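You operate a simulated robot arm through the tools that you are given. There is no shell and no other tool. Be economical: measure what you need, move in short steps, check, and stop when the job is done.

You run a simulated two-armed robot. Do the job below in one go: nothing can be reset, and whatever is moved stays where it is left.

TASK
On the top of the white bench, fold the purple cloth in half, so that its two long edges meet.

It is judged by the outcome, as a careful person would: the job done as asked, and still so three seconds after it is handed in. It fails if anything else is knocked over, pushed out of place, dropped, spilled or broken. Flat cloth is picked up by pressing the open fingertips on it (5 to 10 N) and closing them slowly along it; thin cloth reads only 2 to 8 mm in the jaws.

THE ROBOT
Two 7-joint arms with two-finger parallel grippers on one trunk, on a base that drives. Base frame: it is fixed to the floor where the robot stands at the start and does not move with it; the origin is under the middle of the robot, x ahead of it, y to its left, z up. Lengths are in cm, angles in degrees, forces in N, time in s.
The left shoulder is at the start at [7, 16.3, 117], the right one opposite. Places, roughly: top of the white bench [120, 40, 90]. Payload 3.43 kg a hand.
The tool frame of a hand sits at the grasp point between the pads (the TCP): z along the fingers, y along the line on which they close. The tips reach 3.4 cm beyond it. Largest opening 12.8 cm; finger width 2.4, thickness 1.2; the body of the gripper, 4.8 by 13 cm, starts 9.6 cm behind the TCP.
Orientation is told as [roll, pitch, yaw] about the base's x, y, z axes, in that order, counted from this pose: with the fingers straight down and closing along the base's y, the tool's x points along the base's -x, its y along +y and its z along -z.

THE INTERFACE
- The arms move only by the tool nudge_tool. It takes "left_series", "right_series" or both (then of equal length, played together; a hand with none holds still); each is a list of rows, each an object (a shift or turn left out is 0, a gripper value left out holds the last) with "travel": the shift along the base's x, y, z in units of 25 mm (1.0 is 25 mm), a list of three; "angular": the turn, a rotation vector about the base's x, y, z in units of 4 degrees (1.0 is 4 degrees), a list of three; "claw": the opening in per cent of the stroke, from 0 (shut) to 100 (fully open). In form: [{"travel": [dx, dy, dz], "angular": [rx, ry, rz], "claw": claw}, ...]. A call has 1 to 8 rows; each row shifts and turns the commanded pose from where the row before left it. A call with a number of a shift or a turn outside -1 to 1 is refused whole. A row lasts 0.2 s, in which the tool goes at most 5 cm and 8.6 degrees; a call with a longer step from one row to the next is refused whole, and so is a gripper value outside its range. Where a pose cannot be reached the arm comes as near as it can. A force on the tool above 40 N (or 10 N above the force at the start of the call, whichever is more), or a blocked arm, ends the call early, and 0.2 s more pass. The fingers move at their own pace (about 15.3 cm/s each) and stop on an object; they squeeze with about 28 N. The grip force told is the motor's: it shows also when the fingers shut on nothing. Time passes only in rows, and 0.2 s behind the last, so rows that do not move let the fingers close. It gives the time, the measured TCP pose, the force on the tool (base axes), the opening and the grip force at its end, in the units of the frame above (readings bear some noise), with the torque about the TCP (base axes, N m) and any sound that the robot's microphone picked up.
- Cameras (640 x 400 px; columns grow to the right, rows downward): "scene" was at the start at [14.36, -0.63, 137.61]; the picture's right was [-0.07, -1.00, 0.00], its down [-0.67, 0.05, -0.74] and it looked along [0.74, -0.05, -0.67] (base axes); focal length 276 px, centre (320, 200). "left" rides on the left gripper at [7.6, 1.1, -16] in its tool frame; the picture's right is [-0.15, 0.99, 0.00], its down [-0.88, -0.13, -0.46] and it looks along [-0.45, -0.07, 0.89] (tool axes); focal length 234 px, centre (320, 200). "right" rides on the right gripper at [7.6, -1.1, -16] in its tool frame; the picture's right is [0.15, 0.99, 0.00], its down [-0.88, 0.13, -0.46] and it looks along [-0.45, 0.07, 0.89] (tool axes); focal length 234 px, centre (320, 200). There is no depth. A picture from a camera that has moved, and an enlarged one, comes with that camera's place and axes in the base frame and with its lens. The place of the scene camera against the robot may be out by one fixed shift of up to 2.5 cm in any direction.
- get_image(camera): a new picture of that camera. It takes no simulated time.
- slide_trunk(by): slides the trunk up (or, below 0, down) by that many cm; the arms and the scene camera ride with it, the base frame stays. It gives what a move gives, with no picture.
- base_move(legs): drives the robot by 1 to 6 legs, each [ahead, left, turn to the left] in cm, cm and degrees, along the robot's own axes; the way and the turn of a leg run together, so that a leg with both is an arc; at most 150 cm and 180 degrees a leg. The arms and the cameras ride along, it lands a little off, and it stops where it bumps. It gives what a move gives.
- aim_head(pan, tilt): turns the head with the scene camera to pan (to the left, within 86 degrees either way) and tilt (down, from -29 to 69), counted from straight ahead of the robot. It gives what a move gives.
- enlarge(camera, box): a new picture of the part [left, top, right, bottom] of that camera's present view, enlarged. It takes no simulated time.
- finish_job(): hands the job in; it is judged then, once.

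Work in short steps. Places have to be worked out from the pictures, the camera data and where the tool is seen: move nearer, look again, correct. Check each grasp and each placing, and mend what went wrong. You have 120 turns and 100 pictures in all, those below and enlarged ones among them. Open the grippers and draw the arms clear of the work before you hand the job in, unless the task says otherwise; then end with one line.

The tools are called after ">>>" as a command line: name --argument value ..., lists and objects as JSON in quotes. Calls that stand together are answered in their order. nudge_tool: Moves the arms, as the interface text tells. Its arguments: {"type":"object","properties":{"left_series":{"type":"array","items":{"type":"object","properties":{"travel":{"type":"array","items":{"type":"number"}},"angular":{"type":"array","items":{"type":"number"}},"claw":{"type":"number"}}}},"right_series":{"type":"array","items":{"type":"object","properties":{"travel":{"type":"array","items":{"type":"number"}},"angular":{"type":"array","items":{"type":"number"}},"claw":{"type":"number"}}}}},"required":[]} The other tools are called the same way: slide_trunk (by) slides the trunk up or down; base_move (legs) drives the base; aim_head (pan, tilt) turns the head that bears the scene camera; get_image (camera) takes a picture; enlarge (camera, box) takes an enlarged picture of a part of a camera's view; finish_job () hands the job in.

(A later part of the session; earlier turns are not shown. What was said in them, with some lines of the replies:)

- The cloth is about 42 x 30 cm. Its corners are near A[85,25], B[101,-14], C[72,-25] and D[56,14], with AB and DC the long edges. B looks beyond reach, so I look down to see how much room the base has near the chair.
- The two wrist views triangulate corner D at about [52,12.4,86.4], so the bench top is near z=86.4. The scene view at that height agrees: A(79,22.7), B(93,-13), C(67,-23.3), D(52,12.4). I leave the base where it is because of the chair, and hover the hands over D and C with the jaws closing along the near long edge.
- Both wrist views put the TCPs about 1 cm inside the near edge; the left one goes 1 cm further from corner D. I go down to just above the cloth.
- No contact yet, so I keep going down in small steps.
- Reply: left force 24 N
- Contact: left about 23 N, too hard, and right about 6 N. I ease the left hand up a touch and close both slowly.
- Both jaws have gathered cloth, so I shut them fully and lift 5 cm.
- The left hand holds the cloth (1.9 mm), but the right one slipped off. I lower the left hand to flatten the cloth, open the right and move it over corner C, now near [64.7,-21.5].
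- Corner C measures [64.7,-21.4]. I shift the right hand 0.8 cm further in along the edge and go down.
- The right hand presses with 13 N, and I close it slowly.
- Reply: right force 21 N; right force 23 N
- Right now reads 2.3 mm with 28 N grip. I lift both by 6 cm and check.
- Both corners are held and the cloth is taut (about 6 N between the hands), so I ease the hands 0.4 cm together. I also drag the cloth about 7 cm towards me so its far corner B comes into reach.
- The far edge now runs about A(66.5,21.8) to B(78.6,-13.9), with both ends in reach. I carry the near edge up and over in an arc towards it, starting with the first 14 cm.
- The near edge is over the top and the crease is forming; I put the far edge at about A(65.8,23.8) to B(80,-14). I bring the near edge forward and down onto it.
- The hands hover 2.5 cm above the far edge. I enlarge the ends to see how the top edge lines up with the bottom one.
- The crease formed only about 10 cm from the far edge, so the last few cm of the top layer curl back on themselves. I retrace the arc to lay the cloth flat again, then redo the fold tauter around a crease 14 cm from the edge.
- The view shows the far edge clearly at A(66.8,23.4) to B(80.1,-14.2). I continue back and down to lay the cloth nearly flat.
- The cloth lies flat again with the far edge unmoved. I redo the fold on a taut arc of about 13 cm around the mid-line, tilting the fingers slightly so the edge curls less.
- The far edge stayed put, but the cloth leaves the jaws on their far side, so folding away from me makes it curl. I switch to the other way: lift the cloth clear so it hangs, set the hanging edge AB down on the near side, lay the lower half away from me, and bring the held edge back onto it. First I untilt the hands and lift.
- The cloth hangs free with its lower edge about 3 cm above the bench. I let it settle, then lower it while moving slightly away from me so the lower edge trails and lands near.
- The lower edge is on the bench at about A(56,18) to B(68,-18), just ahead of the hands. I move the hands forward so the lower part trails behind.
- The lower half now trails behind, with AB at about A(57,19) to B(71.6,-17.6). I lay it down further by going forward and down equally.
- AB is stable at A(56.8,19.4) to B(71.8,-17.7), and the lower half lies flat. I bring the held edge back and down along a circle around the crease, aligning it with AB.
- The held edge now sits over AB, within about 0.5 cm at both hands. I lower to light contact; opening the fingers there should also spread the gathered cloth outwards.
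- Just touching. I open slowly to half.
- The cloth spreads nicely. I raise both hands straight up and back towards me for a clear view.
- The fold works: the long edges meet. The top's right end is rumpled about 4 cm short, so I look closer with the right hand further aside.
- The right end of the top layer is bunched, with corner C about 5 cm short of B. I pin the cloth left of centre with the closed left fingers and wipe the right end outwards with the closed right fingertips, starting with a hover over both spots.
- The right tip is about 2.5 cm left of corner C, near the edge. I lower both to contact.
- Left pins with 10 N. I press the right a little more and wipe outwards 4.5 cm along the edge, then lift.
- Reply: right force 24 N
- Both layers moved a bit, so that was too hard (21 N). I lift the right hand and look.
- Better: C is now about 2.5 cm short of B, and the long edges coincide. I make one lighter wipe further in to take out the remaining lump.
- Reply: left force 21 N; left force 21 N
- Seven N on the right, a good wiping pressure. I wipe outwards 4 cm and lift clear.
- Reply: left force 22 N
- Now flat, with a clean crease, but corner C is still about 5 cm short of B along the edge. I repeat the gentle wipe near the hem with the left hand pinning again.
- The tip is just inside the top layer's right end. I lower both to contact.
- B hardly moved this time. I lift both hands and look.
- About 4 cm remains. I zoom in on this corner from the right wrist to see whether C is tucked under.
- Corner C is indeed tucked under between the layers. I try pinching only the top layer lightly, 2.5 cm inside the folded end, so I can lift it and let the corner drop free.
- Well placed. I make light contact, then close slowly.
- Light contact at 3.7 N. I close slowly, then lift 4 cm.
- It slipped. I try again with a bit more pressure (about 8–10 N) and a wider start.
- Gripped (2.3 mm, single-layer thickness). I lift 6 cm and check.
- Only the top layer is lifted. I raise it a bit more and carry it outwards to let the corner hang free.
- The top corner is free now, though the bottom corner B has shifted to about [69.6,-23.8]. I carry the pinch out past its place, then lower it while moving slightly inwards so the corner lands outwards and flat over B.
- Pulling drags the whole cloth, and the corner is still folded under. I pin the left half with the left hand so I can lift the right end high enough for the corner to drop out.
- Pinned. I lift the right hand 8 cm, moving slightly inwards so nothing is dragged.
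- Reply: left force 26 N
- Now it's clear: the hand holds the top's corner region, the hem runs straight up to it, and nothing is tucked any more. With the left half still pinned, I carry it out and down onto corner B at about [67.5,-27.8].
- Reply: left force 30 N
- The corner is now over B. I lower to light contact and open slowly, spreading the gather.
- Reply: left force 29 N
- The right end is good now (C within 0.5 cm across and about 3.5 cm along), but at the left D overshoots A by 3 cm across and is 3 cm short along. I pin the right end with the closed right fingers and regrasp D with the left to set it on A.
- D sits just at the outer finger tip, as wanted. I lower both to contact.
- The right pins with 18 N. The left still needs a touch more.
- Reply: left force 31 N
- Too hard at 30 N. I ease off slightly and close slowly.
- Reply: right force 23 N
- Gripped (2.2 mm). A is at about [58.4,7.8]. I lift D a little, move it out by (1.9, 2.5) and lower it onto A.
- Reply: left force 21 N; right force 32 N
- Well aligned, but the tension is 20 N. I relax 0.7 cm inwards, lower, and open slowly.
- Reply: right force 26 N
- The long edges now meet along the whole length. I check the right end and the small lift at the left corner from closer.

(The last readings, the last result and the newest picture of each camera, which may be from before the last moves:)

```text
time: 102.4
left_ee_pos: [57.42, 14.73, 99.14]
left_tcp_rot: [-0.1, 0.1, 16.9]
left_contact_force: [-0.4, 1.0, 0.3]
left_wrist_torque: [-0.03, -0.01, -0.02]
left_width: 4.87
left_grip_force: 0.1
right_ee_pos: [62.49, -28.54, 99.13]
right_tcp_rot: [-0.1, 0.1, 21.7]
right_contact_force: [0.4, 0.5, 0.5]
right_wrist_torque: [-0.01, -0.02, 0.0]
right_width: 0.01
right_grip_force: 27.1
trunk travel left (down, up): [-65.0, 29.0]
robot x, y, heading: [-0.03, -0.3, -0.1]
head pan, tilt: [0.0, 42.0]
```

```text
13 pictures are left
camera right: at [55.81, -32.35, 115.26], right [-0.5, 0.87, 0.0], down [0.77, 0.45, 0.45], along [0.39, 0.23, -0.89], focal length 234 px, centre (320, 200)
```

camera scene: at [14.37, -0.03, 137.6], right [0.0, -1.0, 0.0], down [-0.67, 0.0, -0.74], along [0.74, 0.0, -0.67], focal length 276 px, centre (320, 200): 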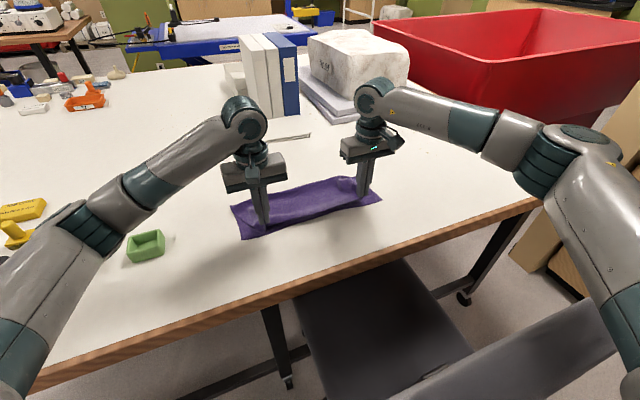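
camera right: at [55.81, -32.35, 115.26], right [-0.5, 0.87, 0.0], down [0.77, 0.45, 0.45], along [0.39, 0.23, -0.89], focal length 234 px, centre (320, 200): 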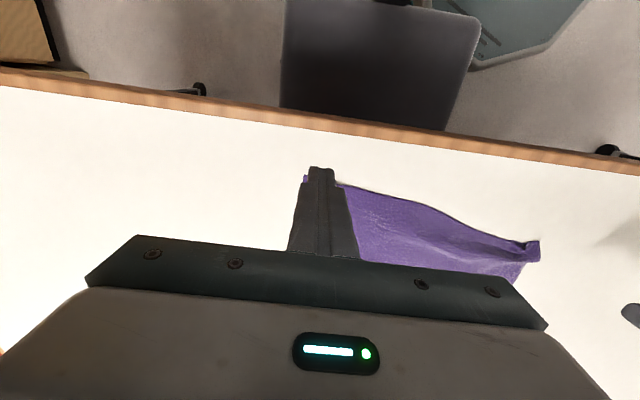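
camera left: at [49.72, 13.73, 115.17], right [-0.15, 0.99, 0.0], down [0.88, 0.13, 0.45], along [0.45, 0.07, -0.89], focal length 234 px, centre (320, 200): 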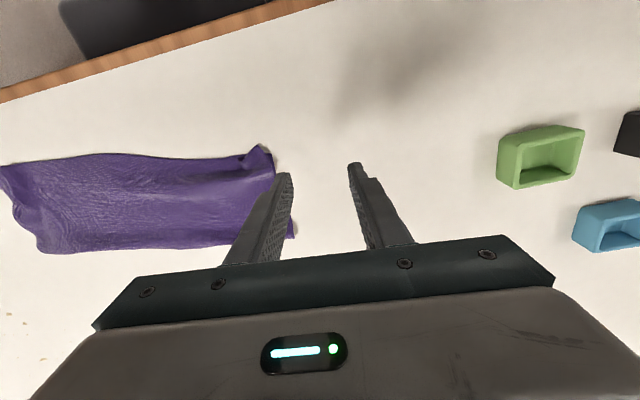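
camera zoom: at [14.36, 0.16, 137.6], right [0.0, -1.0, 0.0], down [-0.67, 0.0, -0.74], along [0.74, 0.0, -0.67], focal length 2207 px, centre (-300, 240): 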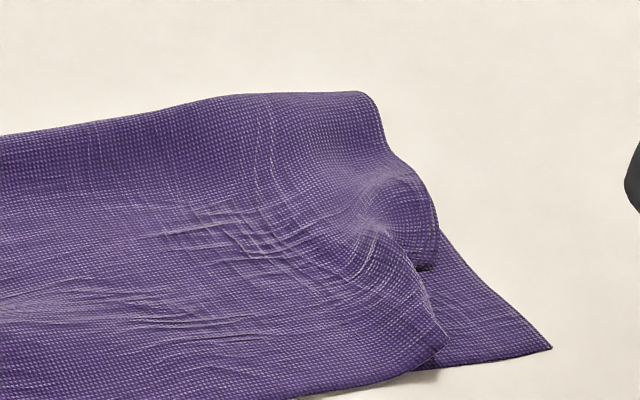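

The corner is about 3.7 cm short, with a small lump. I do one last gentle outward wipe on the lump with the left pinning mid-cloth.

>>> nudge_tool --left_series '[{"travel": [0.4, -0.84, 0], "claw": 0}, {"travel": [0.4, -0.84, 0]}, {"travel": [0.4, -0.84, 0]}, {"travel": [0.4, -0.84, 0]}, {"travel": [0.4, -0.84, -0.4]}, {"travel": [0.4, -0.84, -0.9]}, {"travel": [0.4, -0.84, -1]}, {"travel": [0, 0, -1]}]' --right_series '[{"travel": [0.5, 0.5, 0]}, {"travel": [0.5, 0.5, 0]}, {"travel": [0.5, 0.5, 0]}, {"travel": [0.5, 0.5, 0]}, {"travel": [0.5, 0.5, -0.4]}, {"travel": [0.34, 0.5, -0.9]}, {"travel": [0, 0, -1]}, {"travel": [0, 0, -0.9]}]'

>>> nudge_tool --left_series '[{"travel": [0, 0, -0.25]}, {"travel": [0, 0, -0.1]}, {"travel": [0, 0, -0.06]}, {}]' --right_series '[{"travel": [0, 0, -0.35]}, {"travel": [0, 0, -0.1]}, {"travel": [0, 0, 0]}, {}]'

```text
time: 104.2
left_ee_pos: [64.22, 0.07, 90.94]
left_tcp_rot: [-0.1, 0.1, 16.9]
left_contact_force: [0.3, -0.5, -0.5]
left_wrist_torque: [-0.01, 0.0, 0.04]
left_width: 0.03
left_grip_force: 28.0
right_ee_pos: [69.84, -21.26, 90.98]
right_tcp_rot: [0.0, 0.1, 21.6]
right_contact_force: [0.3, 0.4, -0.4]
right_wrist_torque: [-0.07, 0.01, -0.03]
right_width: 0.01
right_grip_force: 28.3
trunk travel left (down, up): [-65.0, 29.0]
robot x, y, heading: [-0.35, 0.14, 0.1]
head pan, tilt: [0.0, 42.0]
```

```text
time: 105.2
left_ee_pos: [64.3, 0.14, 89.86]
left_tcp_rot: [0.0, 0.0, 17.1]
left_contact_force: [0.3, 0.4, -0.5]
left_wrist_torque: [-0.02, 0.02, -0.01]
left_width: 0.02
left_grip_force: 28.1
right_ee_pos: [69.44, -21.3, 89.87]
right_tcp_rot: [-0.1, 0.0, 21.6]
right_contact_force: [0.3, -1.0, 0.0]
right_wrist_torque: [-0.02, -0.05, 0.01]
right_width: 0.0
right_grip_force: 28.0
trunk travel left (down, up): [-65.0, 29.0]
robot x, y, heading: [-0.12, 0.02, -0.2]
head pan, tilt: [0.0, 42.0]
```

>>> nudge_tool --left_series '[{"travel": [0, 0, -0.1]}, {"travel": [0, 0, -0.08]}, {}, {}]' --right_series '[{"travel": [0, 0, -0.08]}, {"travel": [0, 0, -0.06]}, {}, {}]'

```text
time: 106.2
left_ee_pos: [64.19, 0.19, 89.6]
left_tcp_rot: [-0.1, -0.1, 17.0]
left_contact_force: [2.1, 1.6, 13.4]
left_wrist_torque: [0.04, 0.06, -0.01]
left_width: 0.02
left_grip_force: 28.1
right_ee_pos: [69.5, -21.2, 89.61]
right_tcp_rot: [0.1, 0.0, 21.8]
right_contact_force: [0.3, -0.4, 0.2]
right_wrist_torque: [-0.05, -0.02, 0.0]
right_width: 0.0
right_grip_force: 28.1
trunk travel left (down, up): [-65.0, 29.0]
robot x, y, heading: [-0.11, -0.3, 0.1]
head pan, tilt: [0.0, 42.0]
```

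Pinned with 13 N. I press the right slightly and wipe outwards 4.5 cm towards B, then lift both.

>>> nudge_tool --right_series '[{"travel": [0, 0, -0.06]}, {"travel": [0.0, -0.36, -0.01]}, {"travel": [0.0, -0.36, 0]}, {"travel": [0.0, -0.36, 0]}, {"travel": [0.0, -0.36, 0]}, {"travel": [0.0, -0.36, 0]}, {}]'

>>> nudge_tool --left_series '[{"travel": [0, 0, 0.4]}, {"travel": [0, 0, 1]}, {"travel": [0, 0, 1]}, {"travel": [-0.5, 1, 1]}, {"travel": [-0.5, 1, 0.3]}, {"travel": [-0.5, 1, 0]}, {"travel": [-0.5, 1, 0]}, {"travel": [-0.5, 1, 0]}]' --right_series '[{"travel": [0, 0, 0.4]}, {"travel": [0, 0, 1]}, {"travel": [0, 0, 1]}, {"travel": [-0.5, -1, 1]}, {"travel": [-0.5, -1, 0.5]}, {"travel": [-0.5, -1, 0]}, {}, {}]'

>>> enlarge --camera "scene" --box '[240, 130, 420, 250]'

```text
time: 107.8
left_ee_pos: [64.08, 0.1, 89.54]
left_tcp_rot: [0.0, -0.1, 16.9]
left_contact_force: [3.6, -6.0, 13.8]
left_wrist_torque: [-0.24, -0.05, 0.03]
left_width: 0.0
left_grip_force: 27.8
right_ee_pos: [69.5, -25.78, 89.68]
right_tcp_rot: [-0.2, -0.3, 21.7]
right_contact_force: [0.9, 8.2, 13.0]
right_wrist_torque: [0.28, 0.03, -0.04]
right_width: 0.0
right_grip_force: 27.5
trunk travel left (down, up): [-65.0, 29.0]
robot x, y, heading: [-0.18, 0.01, -0.0]
head pan, tilt: [0.0, 42.0]
```

```text
time: 109.6
left_ee_pos: [57.77, 12.68, 98.54]
left_tcp_rot: [-0.1, 0.0, 16.9]
left_contact_force: [0.4, -0.7, 0.3]
left_wrist_torque: [0.0, -0.01, 0.0]
left_width: 0.02
left_grip_force: 28.0
right_ee_pos: [65.78, -33.32, 99.34]
right_tcp_rot: [0.0, 0.0, 21.6]
right_contact_force: [0.2, -0.3, 1.1]
right_wrist_torque: [0.01, -0.03, 0.0]
right_width: 0.0
right_grip_force: 27.8
trunk travel left (down, up): [-65.0, 29.0]
robot x, y, heading: [-0.25, 0.01, 0.1]
head pan, tilt: [0.0, 42.0]
```

```text
3.33 times, centred on (330, 190) of scene
camera zoom: at [14.32, 0.05, 137.61], right [0.0, -1.0, 0.0], down [-0.67, 0.0, -0.74], along [0.74, 0.0, -0.67], focal length 920 px, centre (287, 233)
```

zoom: 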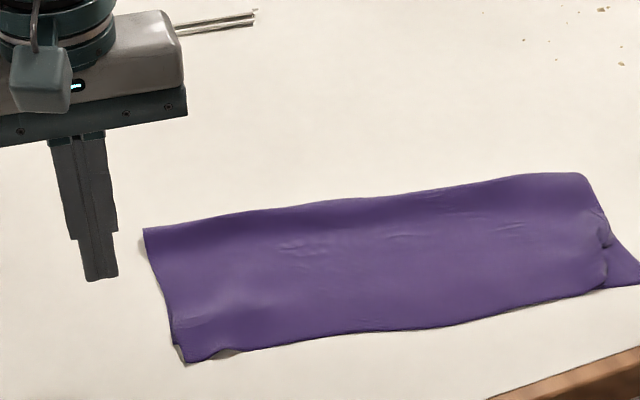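

A neat half fold: the left corners coincide, the long edges meet, and at the right the top layer is about 3 cm short along the edge. I open the grippers, draw the arms clear and take a last look.

>>> nudge_tool --left_series '[{"travel": [0, 0.8, 1], "claw": 60}, {"travel": [0, 0.8, 1]}, {"travel": [0, 0.8, 1]}, {"travel": [0, 0.8, 0.5]}, {"travel": [0, 0.8, 0]}, {}]' --right_series '[{"travel": [-0.3, -0.6, 1], "claw": 60}, {"travel": [-0.3, -0.6, 1]}, {"travel": [-0.3, -0.6, 1]}, {"travel": [0, -0.6, 0.5]}, {"travel": [0, -0.6, 0]}, {}]'

>>> get_image --camera "scene"

>>> enlarge --camera "scene" --box '[260, 160, 430, 245]'

```text
time: 111.0
left_ee_pos: [57.71, 22.5, 107.52]
left_tcp_rot: [0.0, 0.0, 16.9]
left_contact_force: [0.0, -0.2, -0.5]
left_wrist_torque: [0.01, -0.02, 0.01]
left_width: 7.7
left_grip_force: 0.2
right_ee_pos: [63.69, -40.99, 107.95]
right_tcp_rot: [0.0, 0.0, 21.7]
right_contact_force: [-0.3, -0.8, 0.2]
right_wrist_torque: [-0.01, 0.0, -0.01]
right_width: 7.67
right_grip_force: 0.1
trunk travel left (down, up): [-65.0, 29.0]
robot x, y, heading: [0.13, 0.13, -0.0]
head pan, tilt: [0.0, 42.0]
```

```text
11 pictures are left
camera scene: at [14.39, -0.05, 137.6], right [0.0, -1.0, 0.0], down [-0.67, 0.0, -0.74], along [0.74, 0.0, -0.67], focal length 276 px, centre (320, 200)
```

scene: 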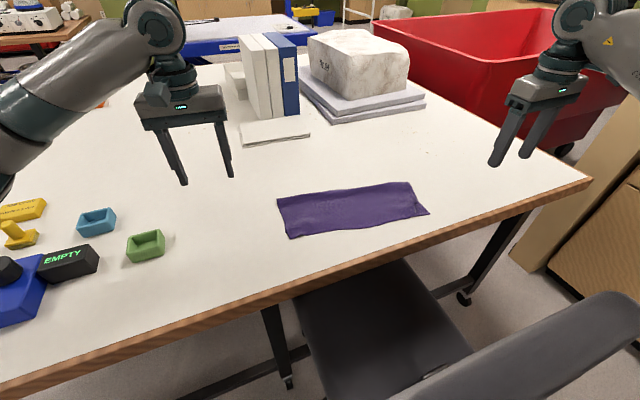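

```text
3.76 times, centred on (345, 202) of scene
camera zoom: at [14.39, -0.05, 137.6], right [0.0, -1.0, 0.0], down [-0.67, 0.0, -0.74], along [0.74, 0.0, -0.67], focal length 1039 px, centre (226, 191)
```

zoom: 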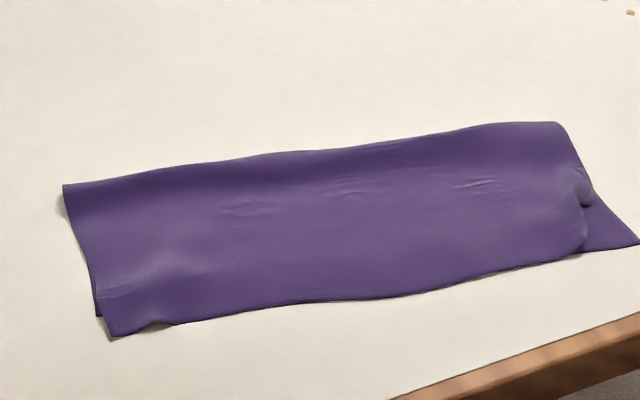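

The cloth lies folded in half, flat and fully on the bench, nothing else has moved, and the arms are clear. I hand it in.

>>> finish_job

```text
The job is handed in.
```

The purple cloth is folded in half on the white bench with its two long edges meeting, except that the top layer's right corner stops about 3–4 cm short along the edge and may still be slightly tucked. Nothing else was moved, and the arms are open and clear.
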